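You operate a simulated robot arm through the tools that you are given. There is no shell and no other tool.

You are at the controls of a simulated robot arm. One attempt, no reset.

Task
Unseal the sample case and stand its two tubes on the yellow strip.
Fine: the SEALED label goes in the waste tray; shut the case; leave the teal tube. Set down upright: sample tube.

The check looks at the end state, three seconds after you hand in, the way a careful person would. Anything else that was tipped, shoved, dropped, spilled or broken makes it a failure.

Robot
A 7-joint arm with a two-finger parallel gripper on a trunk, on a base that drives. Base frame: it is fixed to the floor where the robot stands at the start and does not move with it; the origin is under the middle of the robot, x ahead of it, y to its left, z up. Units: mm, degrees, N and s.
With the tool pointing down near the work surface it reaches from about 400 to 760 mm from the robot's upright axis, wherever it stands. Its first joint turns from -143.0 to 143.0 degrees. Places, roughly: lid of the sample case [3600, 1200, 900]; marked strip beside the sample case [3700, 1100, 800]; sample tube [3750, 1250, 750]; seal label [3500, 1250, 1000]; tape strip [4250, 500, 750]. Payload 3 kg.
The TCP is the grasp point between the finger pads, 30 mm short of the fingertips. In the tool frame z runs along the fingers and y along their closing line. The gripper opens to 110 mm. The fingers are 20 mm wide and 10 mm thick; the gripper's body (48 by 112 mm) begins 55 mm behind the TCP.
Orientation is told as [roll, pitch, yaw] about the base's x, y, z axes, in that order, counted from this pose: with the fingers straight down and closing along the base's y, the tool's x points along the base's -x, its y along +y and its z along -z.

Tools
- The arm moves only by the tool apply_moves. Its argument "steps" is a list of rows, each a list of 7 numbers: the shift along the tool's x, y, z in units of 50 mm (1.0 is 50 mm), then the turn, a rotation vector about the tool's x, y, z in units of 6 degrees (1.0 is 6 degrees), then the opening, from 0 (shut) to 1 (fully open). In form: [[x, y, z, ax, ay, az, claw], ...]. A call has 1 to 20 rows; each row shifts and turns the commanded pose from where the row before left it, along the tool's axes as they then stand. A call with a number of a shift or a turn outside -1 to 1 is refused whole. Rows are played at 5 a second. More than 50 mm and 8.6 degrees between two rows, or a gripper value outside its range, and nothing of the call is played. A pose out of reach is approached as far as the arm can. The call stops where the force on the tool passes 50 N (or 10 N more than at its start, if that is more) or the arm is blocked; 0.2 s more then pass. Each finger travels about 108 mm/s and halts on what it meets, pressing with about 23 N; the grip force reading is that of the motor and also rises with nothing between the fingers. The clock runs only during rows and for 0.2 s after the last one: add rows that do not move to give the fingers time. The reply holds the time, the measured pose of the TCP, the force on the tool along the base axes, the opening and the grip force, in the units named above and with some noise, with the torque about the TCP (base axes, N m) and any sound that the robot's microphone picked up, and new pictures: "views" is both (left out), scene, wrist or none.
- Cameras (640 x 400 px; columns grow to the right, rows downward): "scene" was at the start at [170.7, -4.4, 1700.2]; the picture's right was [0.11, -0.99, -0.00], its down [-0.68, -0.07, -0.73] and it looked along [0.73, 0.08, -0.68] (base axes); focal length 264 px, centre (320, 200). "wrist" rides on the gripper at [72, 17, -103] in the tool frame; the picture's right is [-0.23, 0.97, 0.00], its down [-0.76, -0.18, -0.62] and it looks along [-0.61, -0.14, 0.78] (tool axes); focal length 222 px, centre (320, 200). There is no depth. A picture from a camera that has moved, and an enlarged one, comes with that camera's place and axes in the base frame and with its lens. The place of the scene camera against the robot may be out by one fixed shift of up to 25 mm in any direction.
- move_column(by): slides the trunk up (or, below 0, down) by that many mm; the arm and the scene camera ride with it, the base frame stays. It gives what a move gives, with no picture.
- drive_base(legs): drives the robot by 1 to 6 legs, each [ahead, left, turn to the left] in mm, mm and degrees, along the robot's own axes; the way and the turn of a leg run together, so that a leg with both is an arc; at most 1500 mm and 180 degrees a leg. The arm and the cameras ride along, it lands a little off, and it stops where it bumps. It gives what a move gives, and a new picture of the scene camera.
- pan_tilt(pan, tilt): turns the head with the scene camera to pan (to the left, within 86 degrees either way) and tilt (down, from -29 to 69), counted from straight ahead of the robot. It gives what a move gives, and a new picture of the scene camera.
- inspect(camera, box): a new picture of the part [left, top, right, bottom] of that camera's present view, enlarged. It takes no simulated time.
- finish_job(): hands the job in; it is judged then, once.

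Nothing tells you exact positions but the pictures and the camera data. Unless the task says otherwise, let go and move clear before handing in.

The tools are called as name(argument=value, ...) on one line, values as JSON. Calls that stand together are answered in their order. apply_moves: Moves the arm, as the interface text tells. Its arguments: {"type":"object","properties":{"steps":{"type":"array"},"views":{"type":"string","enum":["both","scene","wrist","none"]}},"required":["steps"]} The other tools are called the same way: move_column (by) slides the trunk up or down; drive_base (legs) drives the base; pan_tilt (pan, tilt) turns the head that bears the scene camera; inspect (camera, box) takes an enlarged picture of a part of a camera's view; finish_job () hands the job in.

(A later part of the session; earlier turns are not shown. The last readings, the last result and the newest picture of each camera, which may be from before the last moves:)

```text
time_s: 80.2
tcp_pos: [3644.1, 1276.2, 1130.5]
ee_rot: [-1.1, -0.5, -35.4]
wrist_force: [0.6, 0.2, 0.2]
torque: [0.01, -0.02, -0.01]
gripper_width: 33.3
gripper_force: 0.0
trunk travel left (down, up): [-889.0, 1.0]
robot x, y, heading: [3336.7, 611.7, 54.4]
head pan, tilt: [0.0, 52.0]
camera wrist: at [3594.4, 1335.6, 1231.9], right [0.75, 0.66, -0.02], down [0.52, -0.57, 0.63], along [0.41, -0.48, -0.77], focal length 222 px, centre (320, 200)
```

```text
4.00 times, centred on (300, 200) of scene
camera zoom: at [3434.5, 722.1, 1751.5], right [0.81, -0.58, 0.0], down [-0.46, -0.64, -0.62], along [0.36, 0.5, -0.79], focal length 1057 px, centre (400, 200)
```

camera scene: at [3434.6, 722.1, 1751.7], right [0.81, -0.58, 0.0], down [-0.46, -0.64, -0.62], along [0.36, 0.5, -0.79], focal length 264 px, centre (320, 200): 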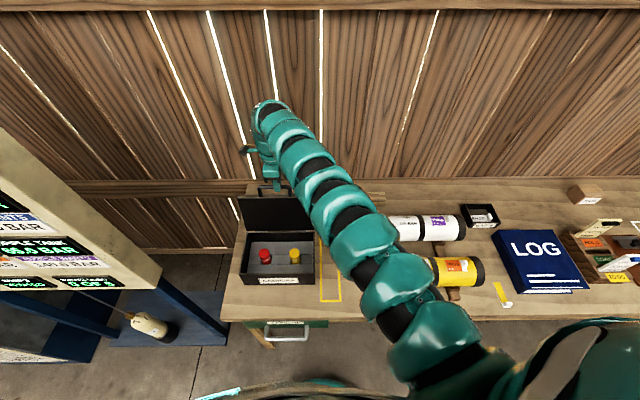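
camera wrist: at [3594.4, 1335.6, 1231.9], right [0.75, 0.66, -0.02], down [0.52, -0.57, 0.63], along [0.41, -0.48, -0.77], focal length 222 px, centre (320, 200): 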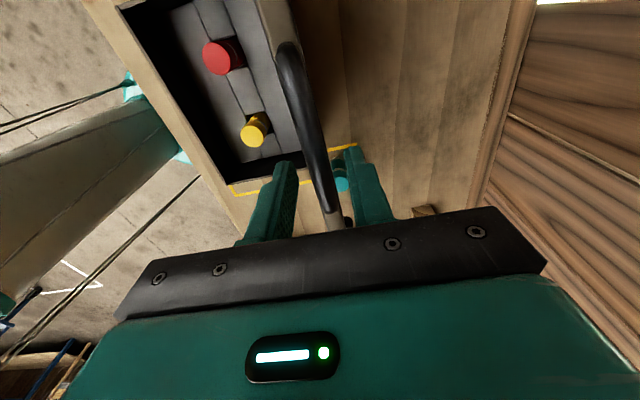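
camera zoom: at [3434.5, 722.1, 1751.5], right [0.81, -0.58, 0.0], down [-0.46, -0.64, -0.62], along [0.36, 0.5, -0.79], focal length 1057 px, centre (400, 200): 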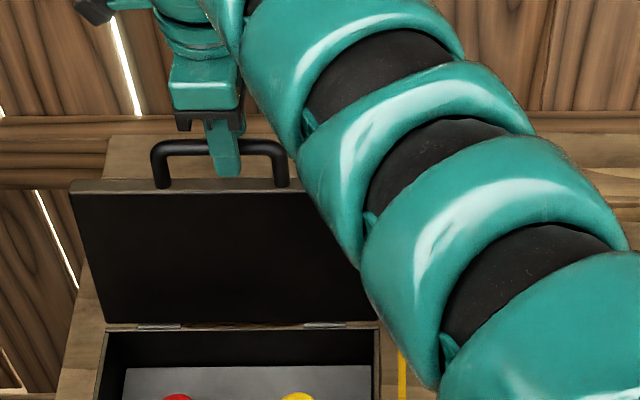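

The lid stays put with the bar free between the fingers. Raising straight up.

apply_moves(steps=[[0, 0, -0.4, 0, 0, 0, 0.33], [0, 0, -0.5, 0, 0, 0, 0.33], [0, 0, -0.5, 0, 0, 0, 0.33], [0, 0, 0, 0, 0, 0, 0.33]])

```text
time_s: 81.2
tcp_pos: [3645.8, 1279.9, 1200.7]
ee_rot: [-1.2, -0.4, -35.5]
wrist_force: [0.5, 0.3, 0.4]
torque: [0.02, -0.03, -0.02]
gripper_width: 36.6
gripper_force: 0.0
trunk travel left (down, up): [-889.0, 1.0]
robot x, y, heading: [3333.5, 607.4, 54.6]
head pan, tilt: [0.0, 52.0]
camera scene: at [3434.7, 722.5, 1751.5], right [0.81, -0.58, 0.0], down [-0.46, -0.64, -0.62], along [0.36, 0.5, -0.79], focal length 264 px, centre (320, 200)
camera wrist: at [3596.1, 1339.1, 1302.6], right [0.75, 0.66, -0.02], down [0.52, -0.57, 0.63], along [0.41, -0.48, -0.77], focal length 222 px, centre (320, 200)
```

scene: 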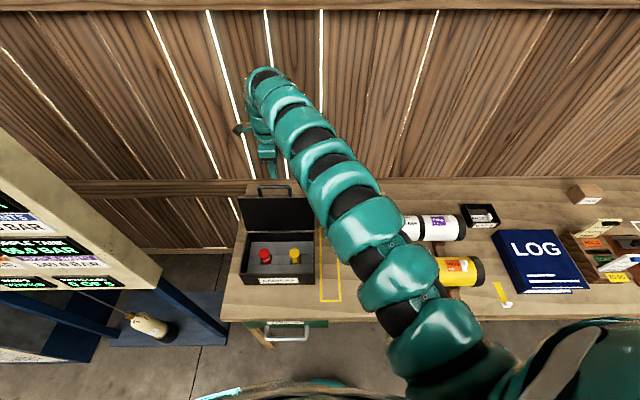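
wrist: 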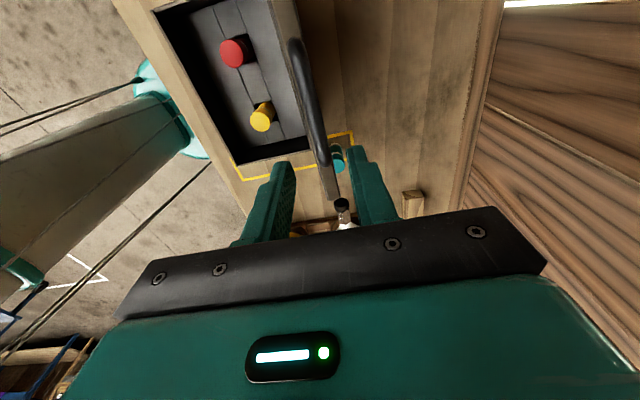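

Lid is open and free. I'll rotate the gripper back to align with the case and view the tubes.

apply_moves(steps=[[0, 0, 0, 0, 0, -1, 0.5], [0, 0, 0, 0, 0, -1, 0.5], [0, 0, 0, 0, 0, -1, 0.5], [0, 0, 0, 0, 0, -1, 0.5], [0, 0, 0, 0, 0, -1, 0.5], [0, 0, 0, 0, 0, -1, 0.5], [0, 0, 0, 0, 0, -1, 0.5], [0, 0, 0, 0, 0, -1, 0.5], [0, 0, 0, 0, 0, -1, 0.5], [0, 0, 0, 0, 0, -1, 0.5], [0, 0, 0, 0, 0, -1, 0.5], [0, 0, 0, 0, 0, -1, 0.5], [0, 0, 0, 0, 0, -1, 0.5], [0, 0, 0, 0, 0, -1, 0.5], [0, 0, 0, 0, 0, -1, 0.5], [0.7, 0, 0, 0, 0, 0, 0.5], [0.7, 0, 0, 0, 0, 0, 0.5], [0, 0, 0, 0, 0, 0, 0.5]])

```text
time_s: 85.0
tcp_pos: [3607.2, 1220.2, 1202.7]
ee_rot: [-0.4, 1.3, 54.4]
wrist_force: [1.0, 0.0, 0.0]
torque: [-0.04, 0.08, 0.01]
gripper_width: 55.0
gripper_force: 0.0
trunk travel left (down, up): [-889.0, 1.0]
robot x, y, heading: [3334.3, 610.2, 54.3]
head pan, tilt: [0.0, 52.0]
camera scene: at [3436.9, 722.8, 1751.4], right [0.81, -0.58, 0.0], down [-0.46, -0.64, -0.61], along [0.36, 0.5, -0.79], focal length 264 px, centre (320, 200)
camera wrist: at [3551.7, 1174.3, 1307.3], right [-0.66, 0.75, -0.01], down [0.59, 0.53, 0.61], along [0.46, 0.39, -0.79], focal length 222 px, centre (320, 200)
```

scene: 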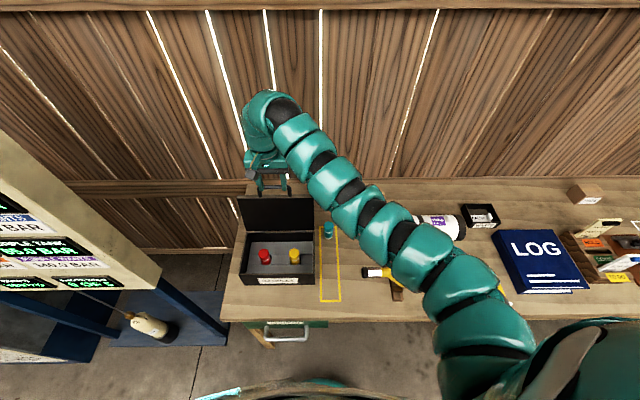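
wrist: 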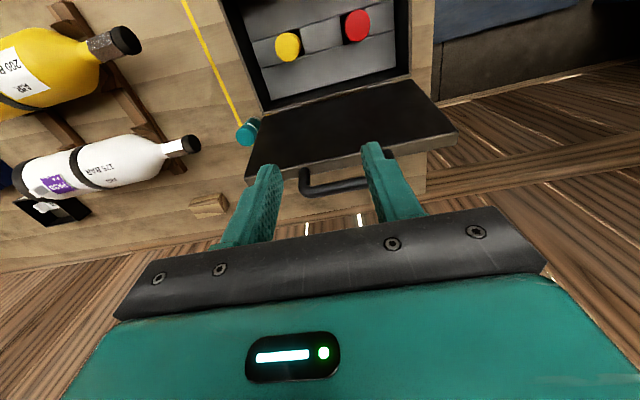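

apply_moves(steps=[[0.4, 0, 0, -0.067, -0.217, 0, 0.5], [0.4, 0, 0.3, 0, 0, 0, 0.5], [0, 0, 0.8, 0, 0, 0, 0.5], [0, 0, 0.8, 0, 0, 0, 0.5], [0, 0, 0.5, 0, 0, 0, 0.5], [0, 0, 0, 0, 0, 0, 0.5]])

inspect(camera="wrist", box=[180, 0, 500, 200])

```text
time_s: 86.4
tcp_pos: [3585.9, 1196.3, 1088.0]
ee_rot: [0.0, -0.1, 54.5]
wrist_force: [-0.4, 0.8, 1.0]
torque: [-0.01, -0.03, -0.01]
gripper_width: 54.9
gripper_force: 0.0
out of reach, approached as far as the arm can: row 2
trunk travel left (down, up): [-889.0, 1.0]
robot x, y, heading: [3337.2, 608.5, 54.4]
head pan, tilt: [0.0, 52.0]
camera scene: at [3434.6, 721.6, 1751.6], right [0.81, -0.58, 0.0], down [-0.46, -0.64, -0.62], along [0.36, 0.5, -0.79], focal length 264 px, centre (320, 200)
camera wrist: at [3529.0, 1148.1, 1190.3], right [-0.66, 0.75, 0.0], down [0.59, 0.52, 0.62], along [0.47, 0.41, -0.78], focal length 222 px, centre (320, 200)
```

scene: 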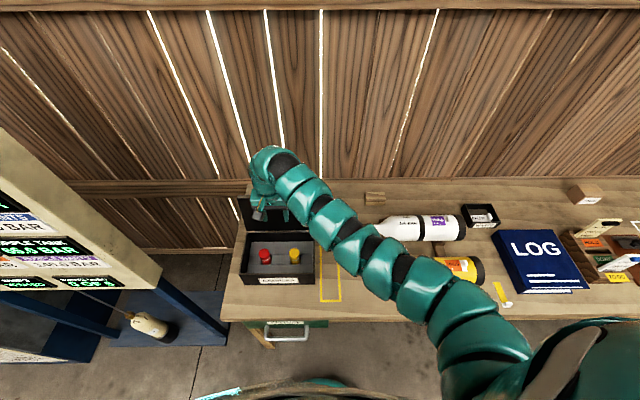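
wrist: 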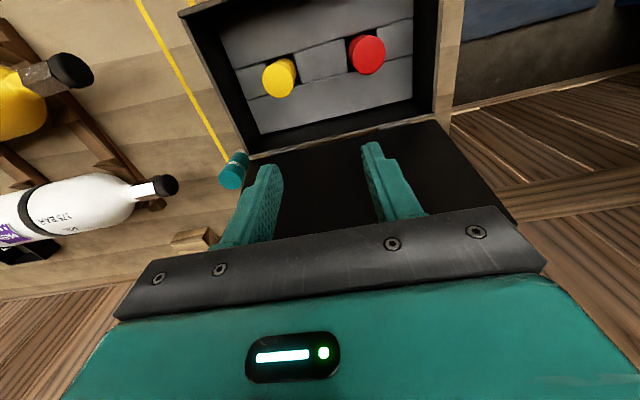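

```text
2.00 times, centred on (340, 100) of wrist
camera zoom: at [3529.0, 1148.1, 1190.3], right [-0.66, 0.75, 0.0], down [0.59, 0.52, 0.62], along [0.47, 0.41, -0.78], focal length 444 px, centre (280, 400)
```

zoom: 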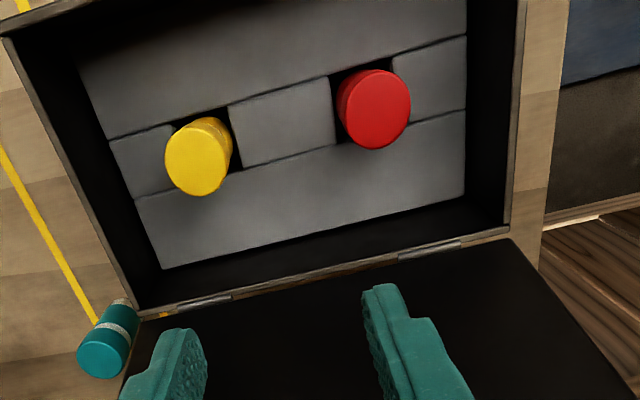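

I'll take a second view from a bit further back and lower to triangulate the tube tops.

apply_moves(steps=[[0, 0, 0.7, 0, 0, 0, 0.5], [0.6, 0, 0, 0, 0, 0, 0.5], [0.6, 0, 0, 0, 0, 0, 0.5], [0, 0, 0, 0, 0, 0, 0.5]], views="none")

inspect(camera="wrist", box=[180, 0, 500, 200])

```text
time_s: 87.4
tcp_pos: [3552.8, 1150.2, 1051.3]
ee_rot: [0.0, 0.0, 54.5]
wrist_force: [0.1, -0.1, -0.5]
torque: [-0.06, 0.0, 0.03]
gripper_width: 55.0
gripper_force: 0.1
trunk travel left (down, up): [-889.0, 1.0]
robot x, y, heading: [3339.2, 610.6, 54.7]
head pan, tilt: [0.0, 52.0]
```

```text
2.00 times, centred on (340, 100) of wrist
camera zoom: at [3495.7, 1101.4, 1154.0], right [-0.66, 0.75, 0.0], down [0.59, 0.52, 0.62], along [0.47, 0.41, -0.78], focal length 444 px, centre (280, 400)
```

zoom: 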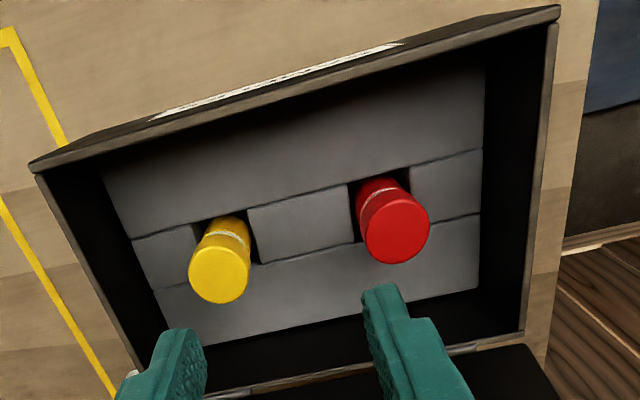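

Tube tops are at z≈885, yellow at (n 581, l 92) and red at (n 580, l 203) in the case frame, 40 mm in diameter. I'll move over the yellow tube and check alignment.

apply_moves(steps=[[-0.28, -0.43, 0, 0, 0, 0, 0.62], [-0.29, -0.43, 0, 0, 0, 0, 0.62], [0, 0, 0.7, 0, 0, 0, 0.62], [0, 0, 0.7, 0, 0, 0, 0.62], [0, 0, 0.6, 0, 0, 0, 0.62], [0, 0, 0, 0, 0, 0, 0.62]])

inspect(camera="scene", box=[220, 180, 380, 280])

```text
time_s: 88.8
tcp_pos: [3603.5, 1147.0, 952.2]
ee_rot: [0.0, -0.2, 54.5]
wrist_force: [-0.3, 0.3, 0.4]
torque: [0.01, -0.01, 0.03]
gripper_width: 68.2
gripper_force: 0.1
trunk travel left (down, up): [-889.0, 1.0]
robot x, y, heading: [3337.4, 609.4, 54.5]
head pan, tilt: [0.0, 52.0]
camera scene: at [3434.3, 721.9, 1751.6], right [0.81, -0.58, 0.0], down [-0.46, -0.64, -0.62], along [0.36, 0.5, -0.79], focal length 264 px, centre (320, 200)
camera wrist: at [3546.9, 1098.8, 1056.3], right [-0.66, 0.75, 0.0], down [0.59, 0.52, 0.62], along [0.47, 0.41, -0.78], focal length 222 px, centre (320, 200)
```

scene: 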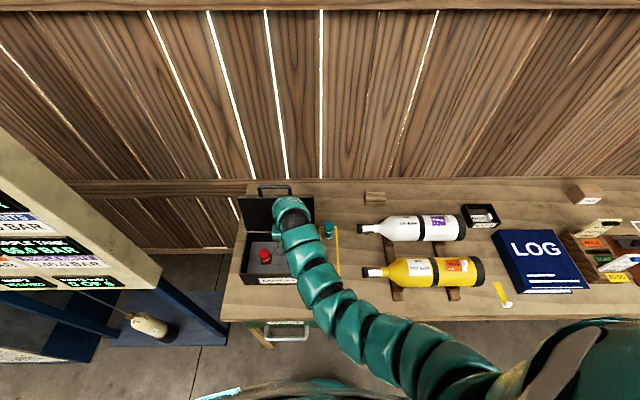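
wrist: 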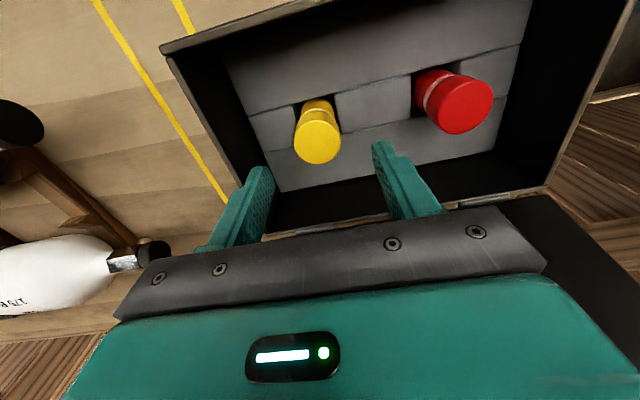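

```text
4.00 times, centred on (300, 230) of scene
camera zoom: at [3434.3, 721.9, 1751.6], right [0.81, -0.58, 0.0], down [-0.46, -0.64, -0.62], along [0.36, 0.5, -0.79], focal length 1057 px, centre (400, 80)
```

zoom: 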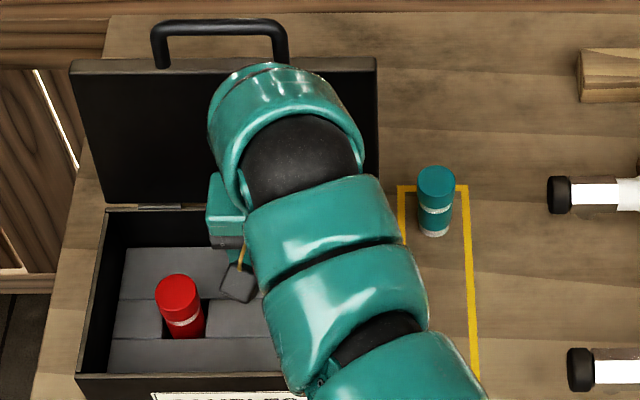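

Alignment is good. Lowering to grip the yellow tube.

apply_moves(steps=[[-0.05, -0.02, 0.5, 0, 0, 0, 0.62], [0, 0, 0.5, 0, 0, 0, 0.62], [0, 0, 0.42, 0, 0, 0, 0.62], [0, 0, 0, 0, 0, 0, 0.62], [0, 0, 0, 0, 0, 0, 0.3], [0, 0, 0, 0, 0, 0, 0.3], [0, 0, 0, 0, 0, 0, 0.3]])

```text
time_s: 90.4
tcp_pos: [3607.0, 1147.0, 883.1]
ee_rot: [0.0, -0.2, 54.3]
wrist_force: [-0.6, 0.0, 0.7]
torque: [-0.02, -0.06, 0.01]
gripper_width: 37.0
gripper_force: 22.9
trunk travel left (down, up): [-889.0, 1.0]
robot x, y, heading: [3335.1, 608.8, 54.6]
head pan, tilt: [0.0, 52.0]
camera scene: at [3434.5, 722.1, 1751.5], right [0.81, -0.58, 0.0], down [-0.46, -0.64, -0.62], along [0.36, 0.5, -0.79], focal length 264 px, centre (320, 200)
camera wrist: at [3549.4, 1098.8, 985.9], right [-0.66, 0.75, 0.0], down [0.59, 0.52, 0.62], along [0.47, 0.41, -0.78], focal length 222 px, centre (320, 200)
```

scene: 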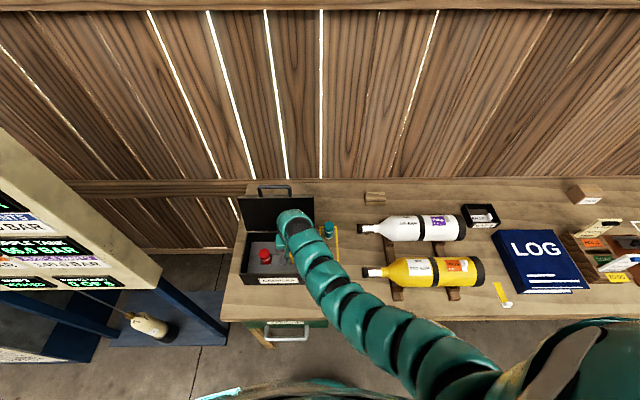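
wrist: 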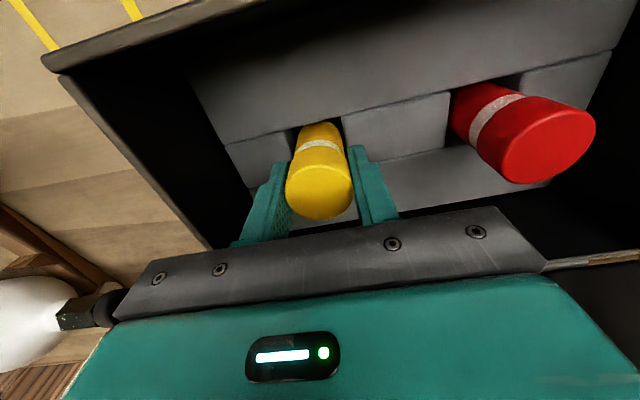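

Gripped at 37 mm. Lifting slowly.

apply_moves(steps=[[0, 0, -0.3, 0, 0, 0, 0.25], [0, 0, -0.5, 0, 0, 0, 0.25], [0, 0, -0.5, 0, 0, 0, 0.25], [0, 0, -0.5, 0, 0, 0, 0.25], [0, 0, -0.5, 0, 0, 0, 0.25], [0, 0, -0.3, 0, 0, 0, 0.25], [0, 0, 0, 0, 0, 0, 0.25]])

inspect(camera="wrist", box=[180, 0, 500, 200])

```text
time_s: 92.0
tcp_pos: [3604.3, 1146.1, 1011.2]
ee_rot: [0.0, -0.1, 54.5]
wrist_force: [-0.3, 0.3, 0.0]
torque: [-0.03, 0.02, 0.01]
gripper_width: 36.9
gripper_force: 22.8
trunk travel left (down, up): [-889.0, 1.0]
robot x, y, heading: [3337.3, 604.0, 54.4]
head pan, tilt: [0.0, 52.0]
camera scene: at [3434.6, 722.3, 1751.5], right [0.81, -0.58, 0.0], down [-0.46, -0.64, -0.62], along [0.36, 0.5, -0.79], focal length 264 px, centre (320, 200)
camera wrist: at [3548.0, 1097.5, 1113.9], right [-0.66, 0.75, 0.0], down [0.59, 0.52, 0.62], along [0.47, 0.41, -0.78], focal length 222 px, centre (320, 200)
```

scene: 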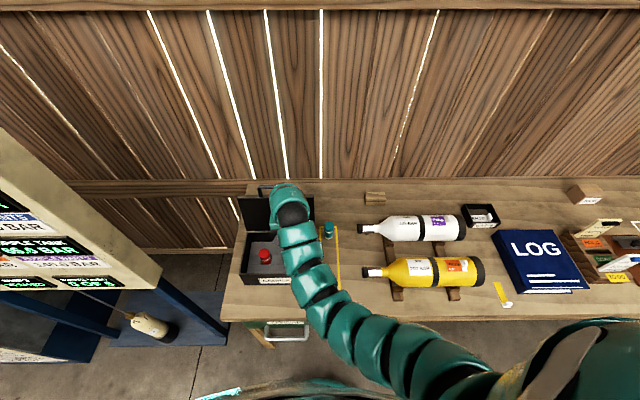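
wrist: 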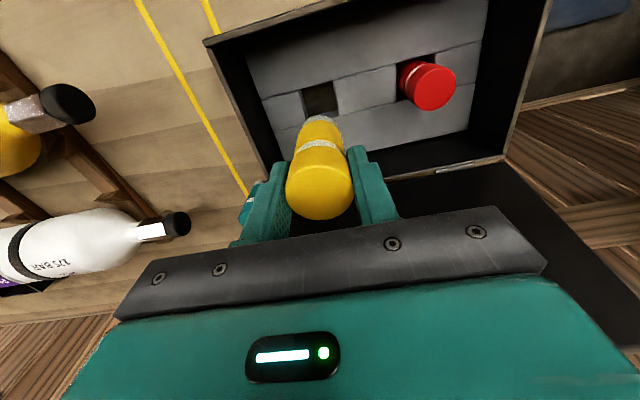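

```text
2.00 times, centred on (340, 100) of wrist
camera zoom: at [3548.0, 1097.5, 1113.9], right [-0.66, 0.75, 0.0], down [0.59, 0.52, 0.62], along [0.47, 0.41, -0.78], focal length 444 px, centre (280, 400)
```

zoom: 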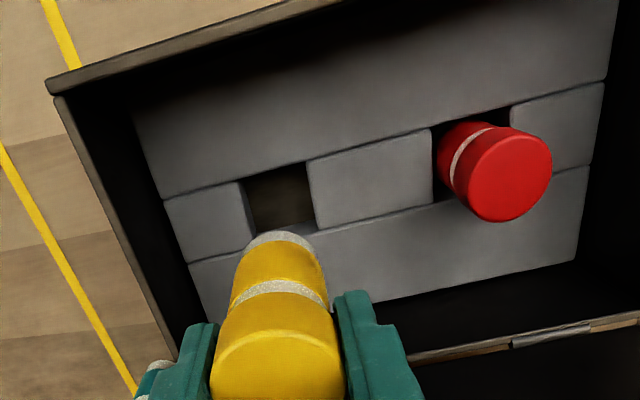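

The yellow tube is out; its bottom is ~61 mm below the TCP. I'll carry it to the strip (centre l≈-28) at n≈600 and lower partway.

apply_moves(steps=[[-0.1, -0.6, 0, 0, 0, 0, 0.25], [-0.1, -0.6, 0, 0, 0, 0, 0.25], [-0.1, -0.6, 0, 0, 0, 0, 0.25], [-0.12, -0.59, 0, 0, 0, 0, 0.25], [0, 0, 0.7, 0, 0, 0, 0.25], [0, 0, 0.7, 0, 0, 0, 0.25], [0, 0, 0.6, 0, 0, 0, 0.25], [0, 0, 0, 0, 0, 0, 0.25]])

inspect(camera="wrist", box=[180, 0, 500, 200])

inspect(camera="scene", box=[260, 190, 420, 290])

```text
time_s: 93.8
tcp_pos: [3711.7, 1095.6, 914.6]
ee_rot: [0.0, -0.1, 54.4]
wrist_force: [0.4, 1.0, 0.0]
torque: [0.0, 0.04, -0.05]
gripper_width: 36.6
gripper_force: 23.2
trunk travel left (down, up): [-889.0, 1.0]
robot x, y, heading: [3334.6, 609.4, 54.5]
head pan, tilt: [0.0, 52.0]
camera scene: at [3434.5, 721.9, 1751.6], right [0.81, -0.58, 0.0], down [-0.46, -0.64, -0.62], along [0.36, 0.5, -0.79], focal length 264 px, centre (320, 200)
camera wrist: at [3656.6, 1046.8, 1016.8], right [-0.66, 0.75, 0.0], down [0.59, 0.52, 0.62], along [0.47, 0.41, -0.78], focal length 222 px, centre (320, 200)
```

scene: 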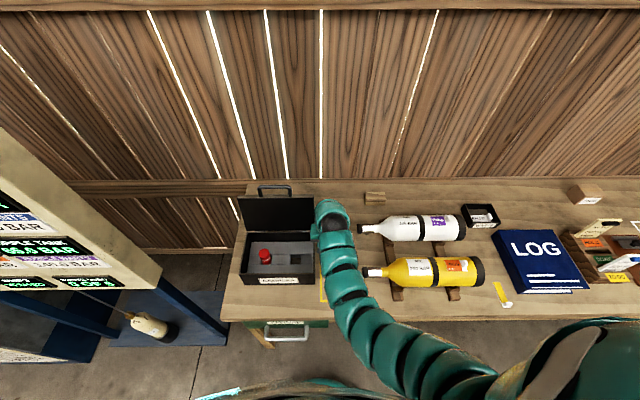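
wrist: 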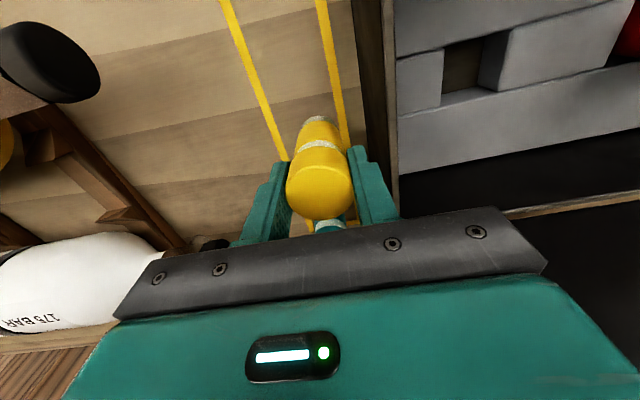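

```text
2.00 times, centred on (340, 100) of wrist
camera zoom: at [3656.6, 1046.8, 1016.8], right [-0.66, 0.75, 0.0], down [0.59, 0.52, 0.62], along [0.47, 0.41, -0.78], focal length 444 px, centre (280, 400)
```

zoom: 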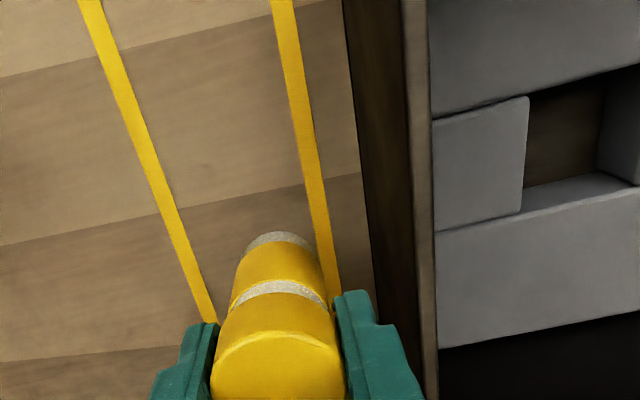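

```text
4.00 times, centred on (340, 240) of scene
camera zoom: at [3434.5, 721.9, 1751.6], right [0.81, -0.58, 0.0], down [-0.46, -0.64, -0.62], along [0.36, 0.5, -0.79], focal length 1057 px, centre (240, 40)
```

zoom: 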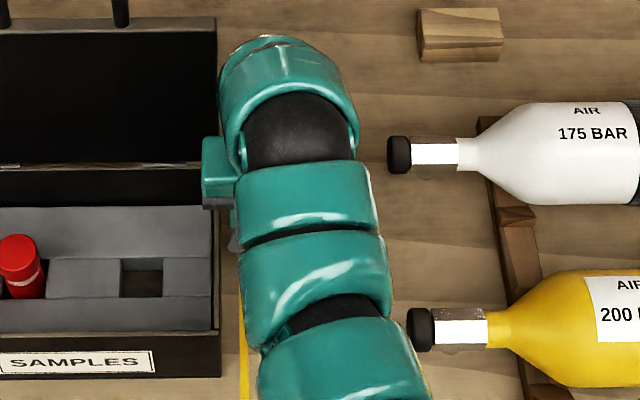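

The strip centre here is at l≈-36, so I'll shift right 11 mm and lower near the surface.

apply_moves(steps=[[0, -0.22, 0, 0, 0, 0, 0.25], [0, 0, 0.3, 0, 0, 0, 0.25], [0, 0, 0.3, 0, 0, 0, 0.25], [0, 0, 0.1, 0, 0, 0, 0.25], [0, 0, 0, 0, 0, 0, 0.25]], views="none")

inspect(camera="wrist", box=[180, 0, 500, 200])

```text
time_s: 95.0
tcp_pos: [3722.1, 1088.8, 876.7]
ee_rot: [0.1, 0.0, 54.5]
wrist_force: [-0.5, -0.2, 0.2]
torque: [0.05, 0.02, -0.03]
gripper_width: 36.9
gripper_force: 23.0
trunk travel left (down, up): [-889.0, 1.0]
robot x, y, heading: [3337.8, 606.5, 54.4]
head pan, tilt: [0.0, 52.0]
```

```text
2.00 times, centred on (340, 100) of wrist
camera zoom: at [3666.6, 1039.1, 980.4], right [-0.66, 0.75, 0.0], down [0.59, 0.52, 0.62], along [0.47, 0.41, -0.78], focal length 444 px, centre (280, 400)
```

zoom: 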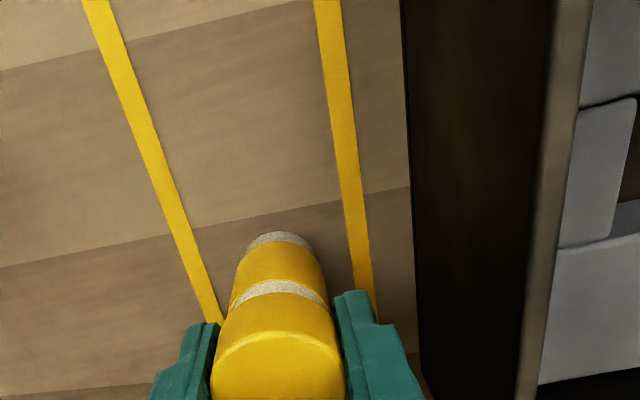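

apply_moves(steps=[[0, 0, 0.06, 0, 0, 0, 0.25], [0, 0, 0, 0, 0, 0, 0.25]], views="none")

apply_moves(steps=[[0, 0, 0.05, 0, 0, 0, 0.25], [0, 0, 0, 0, 0, 0, 0.25]], views="none")

```text
time_s: 95.6
tcp_pos: [3722.7, 1088.3, 876.8]
ee_rot: [0.0, -0.2, 54.5]
wrist_force: [0.6, -1.7, 13.4]
torque: [-0.18, -0.11, 0.02]
gripper_width: 36.9
gripper_force: 22.6
trunk travel left (down, up): [-889.0, 1.0]
robot x, y, heading: [3334.2, 605.3, 54.3]
head pan, tilt: [0.0, 52.0]
```

```text
time_s: 96.2
tcp_pos: [3722.4, 1087.5, 873.2]
ee_rot: [0.0, -0.3, 54.5]
wrist_force: [2.7, 2.5, 15.3]
torque: [-0.01, -0.24, 0.0]
gripper_width: 37.0
gripper_force: 22.5
trunk travel left (down, up): [-889.0, 1.0]
robot x, y, heading: [3337.6, 607.0, 54.4]
head pan, tilt: [0.0, 52.0]
```

Contact with the bench. I'll ease up slightly and release.

apply_moves(steps=[[0, 0, -0.04, 0, 0, 0, 0.25], [0, 0, 0, 0, 0, 0, 0.45], [0, 0, 0, 0, 0, 0, 0.55], [0, 0, 0, 0, 0, 0, 0.55], [0, 0, -0.5, 0, 0, 0, 0.55], [0, 0, -0.7, 0, 0, 0, 0.55], [0, 0, -0.8, 0, 0, 0, 0.55], [0, 0, -0.8, 0, 0, 0, 0.55], [0, 0, 0, 0, 0, 0, 0.55]])

inspect(camera="wrist", box=[180, 0, 500, 200])

```text
time_s: 98.2
tcp_pos: [3722.0, 1088.3, 1015.0]
ee_rot: [0.1, 0.0, 54.5]
wrist_force: [-0.4, -0.5, 0.1]
torque: [0.0, -0.02, 0.0]
gripper_width: 60.7
gripper_force: 0.0
trunk travel left (down, up): [-889.0, 1.0]
robot x, y, heading: [3334.9, 608.4, 54.4]
head pan, tilt: [0.0, 52.0]
camera scene: at [3435.1, 722.2, 1751.5], right [0.81, -0.58, 0.0], down [-0.46, -0.64, -0.62], along [0.36, 0.5, -0.79], focal length 264 px, centre (320, 200)
camera wrist: at [3665.3, 1039.9, 1117.2], right [-0.66, 0.75, 0.0], down [0.59, 0.52, 0.62], along [0.47, 0.41, -0.78], focal length 222 px, centre (320, 200)
```

scene: 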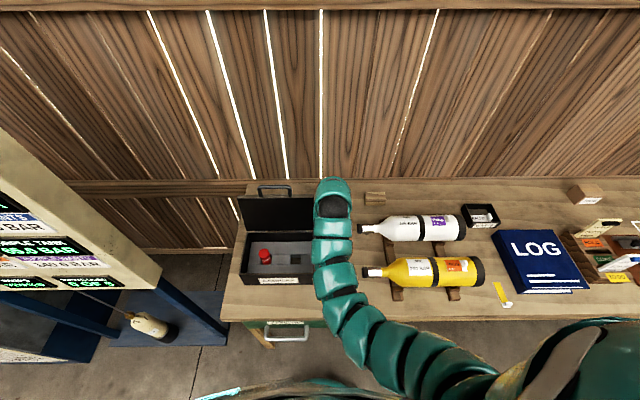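
wrist: 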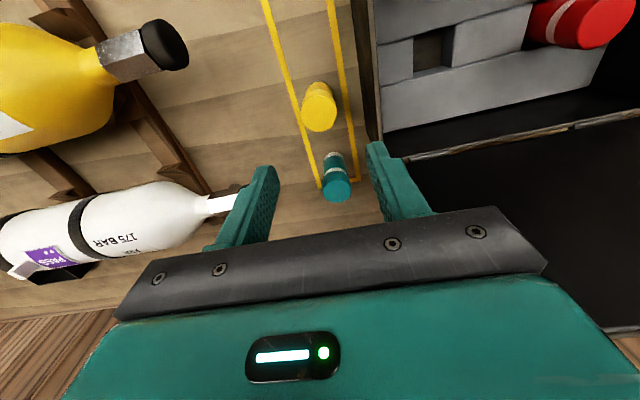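

```text
2.00 times, centred on (340, 100) of wrist
camera zoom: at [3665.3, 1039.9, 1117.2], right [-0.66, 0.75, 0.0], down [0.59, 0.52, 0.62], along [0.47, 0.41, -0.78], focal length 444 px, centre (280, 400)
```

zoom: 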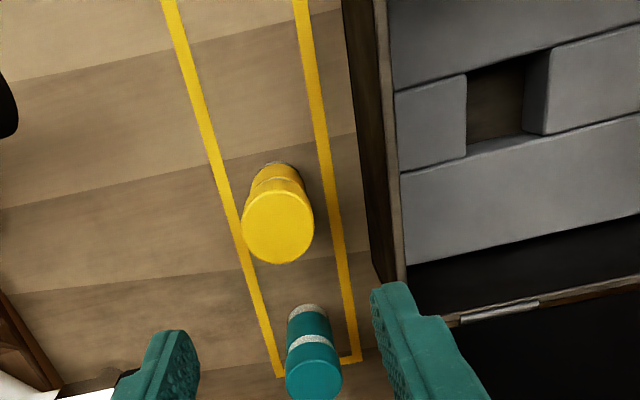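

Yellow stands upright inside the strip. Now over to the red tube.

apply_moves(steps=[[0.08, 0.964, 0, 0, 0, 0, 0.62], [0.08, 0.964, 0, 0, 0, 0, 0.62], [0.08, 0.964, 0, 0, 0, 0, 0.62], [0.08, 0.964, 0, 0, 0, 0, 0.62], [0.08, 0.964, 0, 0, 0, 0, 0.62], [0, 0, 0.6, 0, 0, 0, 0.62], [0, 0, 0.6, 0, 0, 0, 0.62], [0, 0, 0, 0, 0, 0, 0.62]])

inspect(camera="wrist", box=[180, 0, 500, 200])

```text
time_s: 100.0
tcp_pos: [3515.1, 1212.5, 956.1]
ee_rot: [-0.1, -0.1, 54.5]
wrist_force: [-0.3, -0.4, -0.2]
torque: [0.04, 0.01, 0.01]
gripper_width: 68.0
gripper_force: 0.0
trunk travel left (down, up): [-889.0, 1.0]
robot x, y, heading: [3336.4, 608.2, 54.6]
head pan, tilt: [0.0, 52.0]
camera scene: at [3434.5, 721.4, 1751.6], right [0.81, -0.58, 0.0], down [-0.46, -0.64, -0.62], along [0.36, 0.5, -0.79], focal length 264 px, centre (320, 200)
camera wrist: at [3459.0, 1164.1, 1058.1], right [-0.66, 0.75, 0.0], down [0.59, 0.52, 0.62], along [0.47, 0.41, -0.78], focal length 222 px, centre (320, 200)
```

scene: 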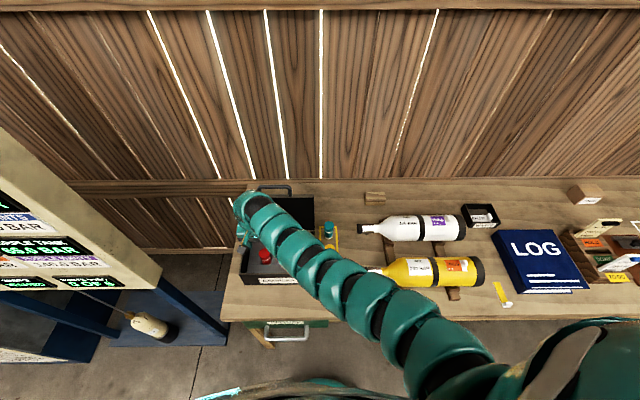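
wrist: 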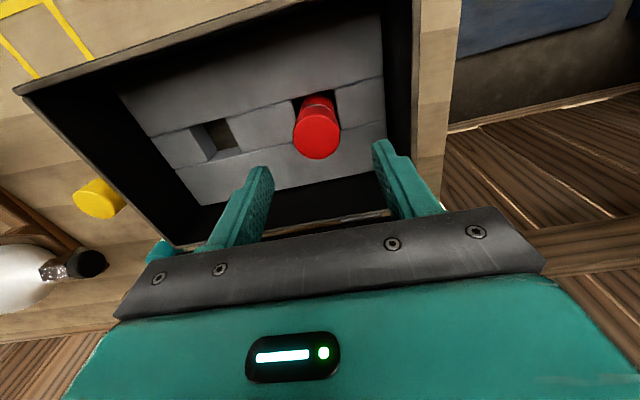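

```text
2.00 times, centred on (340, 100) of wrist
camera zoom: at [3459.0, 1164.1, 1058.1], right [-0.66, 0.75, 0.0], down [0.59, 0.52, 0.62], along [0.47, 0.41, -0.78], focal length 444 px, centre (280, 400)
```

zoom: 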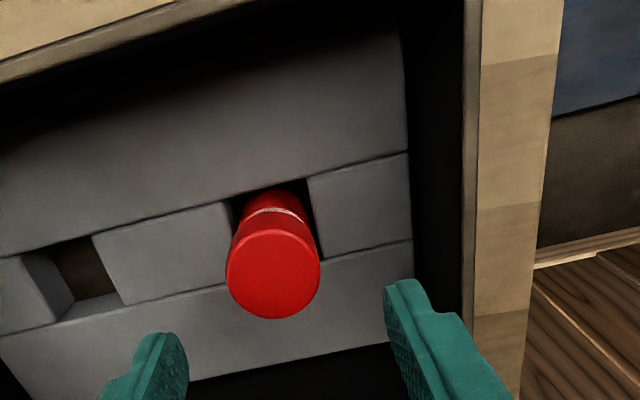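

Aligned with the red tube. Lowering and gripping.

apply_moves(steps=[[0.03, 0, 0.5, 0, 0, 0, 0.62], [0, 0, 0.5, 0, 0, 0, 0.62], [0, 0, 0.44, 0, 0, 0, 0.62], [0, 0, 0, 0, 0, 0, 0.62], [0, 0, 0, 0, 0, 0, 0.3], [0, 0, 0, 0, 0, 0, 0.25], [0, 0, 0, 0, 0, 0, 0.25]], views="wrist")

```text
time_s: 101.6
tcp_pos: [3512.8, 1204.2, 886.9]
ee_rot: [-0.1, -0.1, 54.4]
wrist_force: [-0.1, 1.0, 1.1]
torque: [-0.01, 0.0, -0.01]
gripper_width: 36.9
gripper_force: 22.8
out of reach, approached as far as the arm can: row 3
trunk travel left (down, up): [-889.0, 1.0]
robot x, y, heading: [3338.6, 609.8, 54.6]
head pan, tilt: [0.0, 52.0]
camera wrist: at [3457.1, 1156.2, 989.4], right [-0.66, 0.75, 0.0], down [0.59, 0.52, 0.62], along [0.47, 0.41, -0.78], focal length 222 px, centre (320, 200)
```

wrist: 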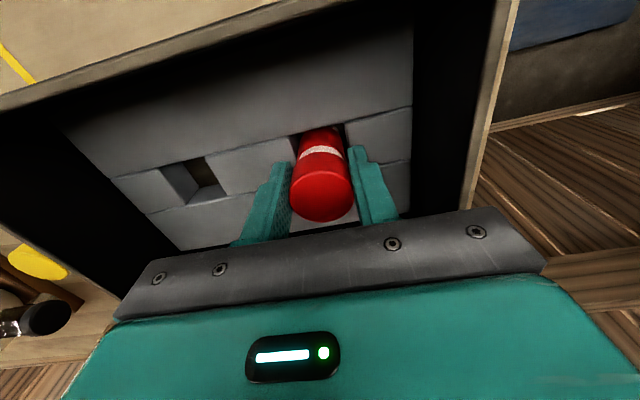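

Gripped (6 mm short of centre due to reach, but firm). Lifting.

apply_moves(steps=[[0, 0, -0.3, 0, 0, 0, 0.25], [0, 0, -0.5, 0, 0, 0, 0.25], [0, 0, -0.5, 0, 0, 0, 0.25], [0, 0, -0.5, 0, 0, 0, 0.25], [0, 0, -0.5, 0, 0, 0, 0.25], [0, 0, -0.4, 0, 0, 0, 0.25], [0, 0, 0, 0, 0, 0, 0.25]])

inspect(camera="wrist", box=[180, 0, 500, 200])

```text
time_s: 103.2
tcp_pos: [3514.9, 1205.6, 1019.9]
ee_rot: [0.0, -0.1, 54.4]
wrist_force: [-0.1, 0.9, -1.7]
torque: [0.01, 0.02, 0.03]
gripper_width: 37.1
gripper_force: 23.4
trunk travel left (down, up): [-889.0, 1.0]
robot x, y, heading: [3336.2, 606.6, 55.0]
head pan, tilt: [0.0, 52.0]
camera scene: at [3434.7, 722.5, 1751.5], right [0.81, -0.58, 0.0], down [-0.46, -0.64, -0.62], along [0.36, 0.5, -0.79], focal length 264 px, centre (320, 200)
camera wrist: at [3458.7, 1157.2, 1122.3], right [-0.66, 0.75, 0.0], down [0.59, 0.52, 0.62], along [0.47, 0.41, -0.78], focal length 222 px, centre (320, 200)
```

scene: 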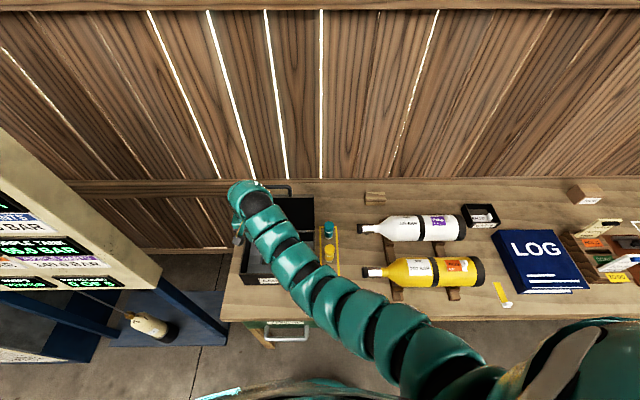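
wrist: 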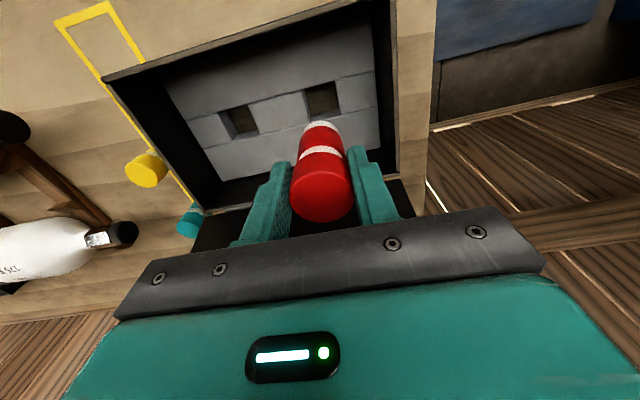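

```text
2.00 times, centred on (340, 100) of wrist
camera zoom: at [3458.7, 1157.2, 1122.3], right [-0.66, 0.75, 0.0], down [0.59, 0.52, 0.62], along [0.47, 0.41, -0.78], focal length 444 px, centre (280, 400)
```

zoom: 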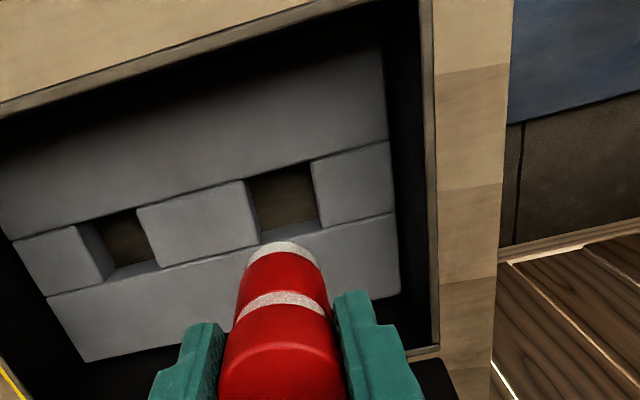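

Red tube is held upright. Carrying it to the strip at n≈510.

apply_moves(steps=[[0.243, -0.787, 0, 0, 0, 0, 0.25], [0.243, -0.787, 0, 0, 0, 0, 0.25], [0.243, -0.787, 0, 0, 0, 0, 0.25], [0.243, -0.787, 0, 0, 0, 0, 0.25], [0.243, -0.787, 0, 0, 0, 0, 0.25], [0.243, -0.787, 0, 0, 0, 0, 0.25], [0, 0, 0.7, 0, 0, 0, 0.25], [0, 0, 0.7, 0, 0, 0, 0.25], [0, 0, 0.5, 0, 0, 0, 0.25], [0, 0, 0, 0, 0, 0, 0.25]])

inspect(camera="wrist", box=[180, 0, 500, 200])

```text
time_s: 105.4
tcp_pos: [3662.8, 1011.3, 926.9]
ee_rot: [0.1, -0.1, 54.6]
wrist_force: [-0.2, -0.5, -0.1]
torque: [0.0, -0.03, 0.04]
gripper_width: 36.9
gripper_force: 23.1
trunk travel left (down, up): [-889.0, 1.0]
robot x, y, heading: [3338.0, 604.4, 54.5]
head pan, tilt: [0.0, 52.0]
camera scene: at [3434.4, 721.9, 1751.6], right [0.81, -0.58, 0.0], down [-0.46, -0.64, -0.62], along [0.36, 0.5, -0.79], focal length 264 px, centre (320, 200)
camera wrist: at [3606.8, 961.4, 1029.8], right [-0.66, 0.75, 0.0], down [0.59, 0.52, 0.62], along [0.47, 0.41, -0.78], focal length 222 px, centre (320, 200)
```

scene: 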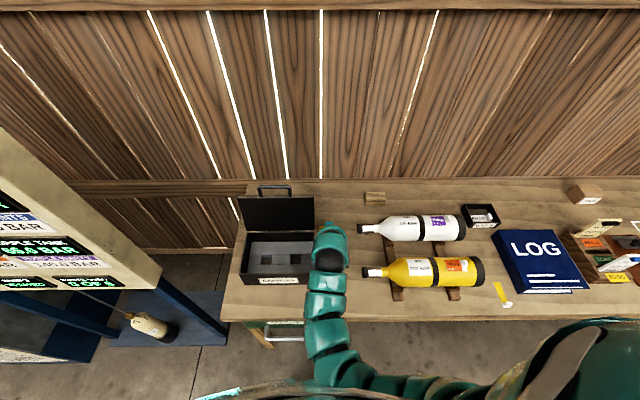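
wrist: 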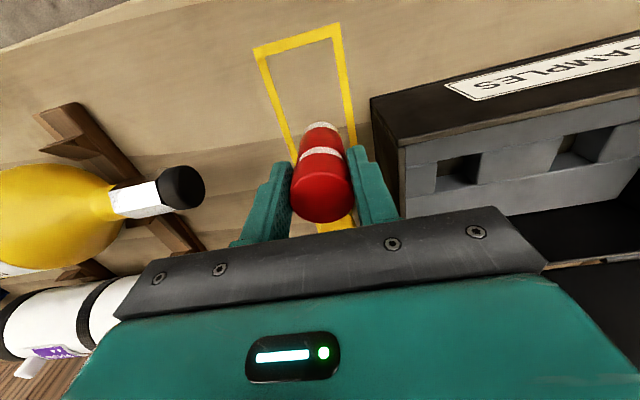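

```text
2.00 times, centred on (340, 100) of wrist
camera zoom: at [3606.8, 961.4, 1029.8], right [-0.66, 0.75, 0.0], down [0.59, 0.52, 0.62], along [0.47, 0.41, -0.78], focal length 444 px, centre (280, 400)
```

zoom: 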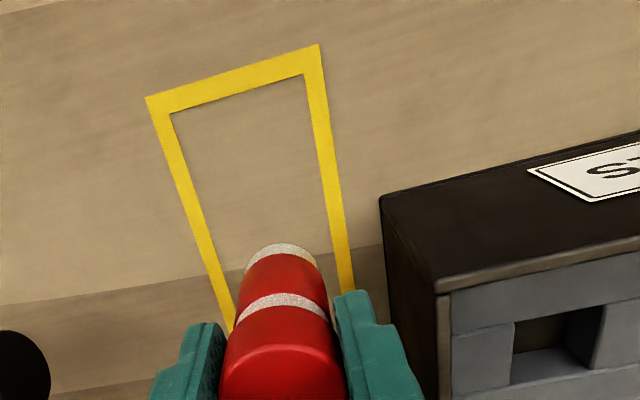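

Shift 3 mm right and lower to near contact.

apply_moves(steps=[[0, -0.06, 0.3, 0, 0, 0, 0.25], [0, 0, 0.3, 0, 0, 0, 0.25], [0, 0, 0.25, 0, 0, 0, 0.25], [0, 0, 0, 0, 0, 0, 0.25]], views="none")

apply_moves(steps=[[0, 0, 0.05, 0, 0, 0, 0.25], [0, 0, 0, 0, 0, 0, 0.25]], views="none")

```text
time_s: 106.4
tcp_pos: [3666.6, 1007.6, 883.2]
ee_rot: [0.0, -0.1, 54.5]
wrist_force: [0.4, 0.1, 0.0]
torque: [0.01, -0.01, -0.01]
gripper_width: 36.9
gripper_force: 22.9
trunk travel left (down, up): [-889.0, 1.0]
robot x, y, heading: [3337.0, 608.4, 54.6]
head pan, tilt: [0.0, 52.0]
```

```text
time_s: 107.0
tcp_pos: [3667.2, 1007.0, 880.1]
ee_rot: [0.1, -0.2, 54.5]
wrist_force: [-0.1, -0.7, 2.3]
torque: [-0.05, 0.01, 0.02]
gripper_width: 37.1
gripper_force: 23.6
trunk travel left (down, up): [-889.0, 1.0]
robot x, y, heading: [3339.3, 612.4, 54.2]
head pan, tilt: [0.0, 52.0]
```

apply_moves(steps=[[0, 0, 0.04, 0, 0, 0, 0.25], [0, 0, 0, 0, 0, 0, 0.25]], views="none")

```text
time_s: 107.6
tcp_pos: [3665.9, 1006.9, 878.9]
ee_rot: [-0.1, -0.1, 54.4]
wrist_force: [0.0, 3.7, 16.6]
torque: [0.27, 0.06, 0.0]
gripper_width: 37.1
gripper_force: 23.5
trunk travel left (down, up): [-889.0, 1.0]
robot x, y, heading: [3338.7, 607.8, 54.4]
head pan, tilt: [0.0, 52.0]
```

Contact is made (16 N). Easing up slightly, releasing, and rising.

apply_moves(steps=[[0, 0, -0.03, 0, 0, 0, 0.25], [0, 0, 0, 0, 0, 0, 0.45], [0, 0, 0, 0, 0, 0, 0.55], [0, 0, 0, 0, 0, 0, 0.55], [0, 0, -0.5, 0, 0, 0, 0.55], [0, 0, -0.7, 0, 0, 0, 0.55], [0, 0, -0.8, 0, 0, 0, 0.55], [0, 0, -0.4, 0, 0, 0, 0.55], [0, 0, 0, 0, 0, 0, 0.55]])

inspect(camera="wrist", box=[180, 0, 500, 200])

```text
time_s: 109.6
tcp_pos: [3669.8, 1006.0, 998.3]
ee_rot: [-0.2, -0.1, 54.5]
wrist_force: [0.0, -0.5, 0.0]
torque: [0.02, -0.02, 0.0]
gripper_width: 60.3
gripper_force: 0.1
trunk travel left (down, up): [-889.0, 1.0]
robot x, y, heading: [3336.4, 606.6, 54.4]
head pan, tilt: [0.0, 52.0]
camera scene: at [3434.3, 722.1, 1751.5], right [0.81, -0.58, 0.0], down [-0.46, -0.64, -0.62], along [0.36, 0.5, -0.79], focal length 264 px, centre (320, 200)
camera wrist: at [3612.1, 957.8, 1101.7], right [-0.66, 0.75, 0.0], down [0.59, 0.52, 0.62], along [0.47, 0.41, -0.78], focal length 222 px, centre (320, 200)
```

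scene: 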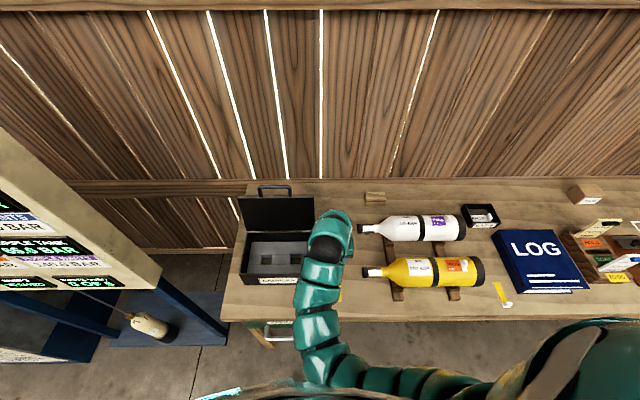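
wrist: 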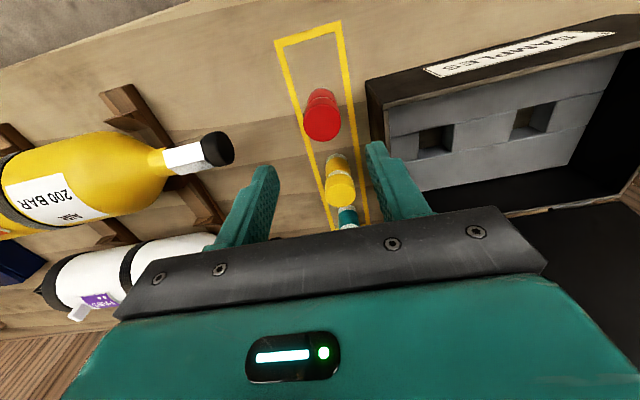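

```text
2.00 times, centred on (340, 100) of wrist
camera zoom: at [3612.1, 957.8, 1101.7], right [-0.66, 0.75, 0.0], down [0.59, 0.52, 0.62], along [0.47, 0.41, -0.78], focal length 444 px, centre (280, 400)
```

zoom: 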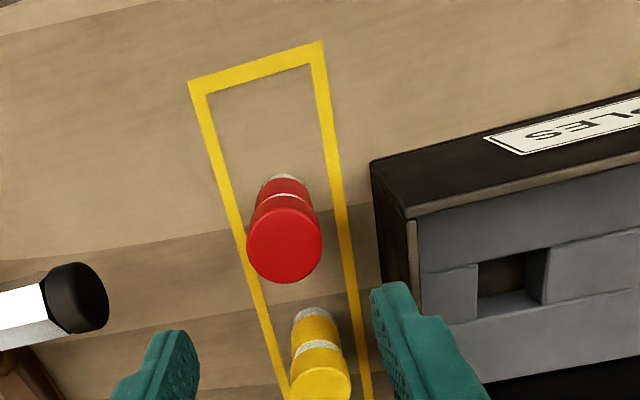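

Both tubes stand on the strip. Now to shut the case: I'll go up and forward, turn the gripper 90° again, and regrip the handle.

apply_moves(steps=[[-0.55, 0, -0.81, 0, 0, 0, 0.4], [-0.55, 0, -0.81, 0, 0, 0, 0.4], [-0.55, 0, -0.81, 0, 0, 0, 0.4], [-0.55, 0, -0.81, 0, 0, 0, 0.4], [-0.54, 0, -0.8, 0, 0, 0, 0.4], [0, 0, 0, 0, 0, 1, 0.33], [0, 0, 0, 0, 0, 1, 0.33], [0, 0, 0, 0, 0, 1, 0.33], [0, 0, 0, 0, 0, 1, 0.33], [0, 0, 0, 0, 0, 1, 0.33], [0, 0, 0, 0, 0, 1, 0.33], [0, 0, 0, 0, 0, 1, 0.33], [0, 0, 0, 0, 0, 1, 0.33], [0, 0, 0, 0, 0, 1, 0.33], [0, 0, 0, 0, 0, 1, 0.33], [0, 0, 0, 0, 0, 1, 0.33], [0, 0, 0, 0, 0, 1, 0.33], [0, 0, 0, 0, 0, 1, 0.33], [0, 0, 0, 0, 0, 1, 0.33], [0, 0, 0, 0, 0, 1, 0.33]])

```text
time_s: 113.8
tcp_pos: [3718.3, 1070.1, 1078.2]
ee_rot: [0.2, -0.1, -35.6]
wrist_force: [0.4, 0.3, -0.8]
torque: [0.0, -0.02, -0.01]
gripper_width: 36.5
gripper_force: 0.1
out of reach, approached as far as the arm can: row 3, 4, 5
trunk travel left (down, up): [-889.0, 1.0]
robot x, y, heading: [3335.8, 608.4, 54.7]
head pan, tilt: [0.0, 52.0]
camera scene: at [3434.6, 722.1, 1751.5], right [0.81, -0.58, 0.0], down [-0.46, -0.64, -0.62], along [0.36, 0.5, -0.79], focal length 264 px, centre (320, 200)
camera wrist: at [3669.6, 1126.5, 1181.0], right [0.75, 0.66, 0.0], down [0.51, -0.59, 0.62], along [0.41, -0.47, -0.78], focal length 222 px, centre (320, 200)
```

scene: 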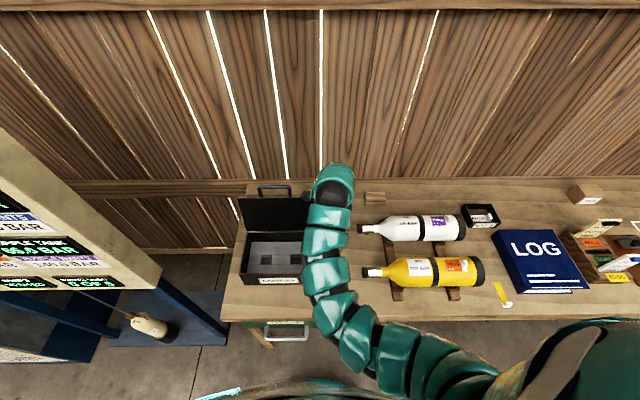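
wrist: 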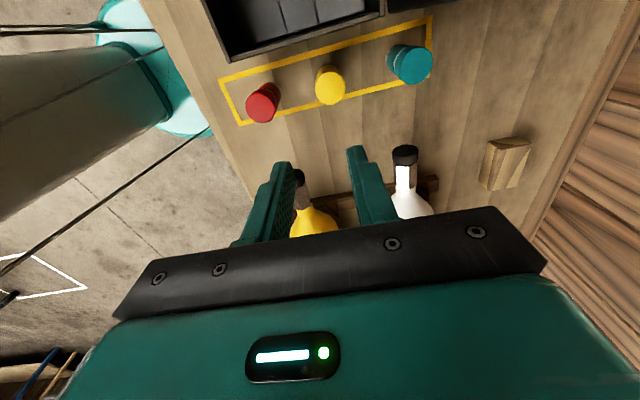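

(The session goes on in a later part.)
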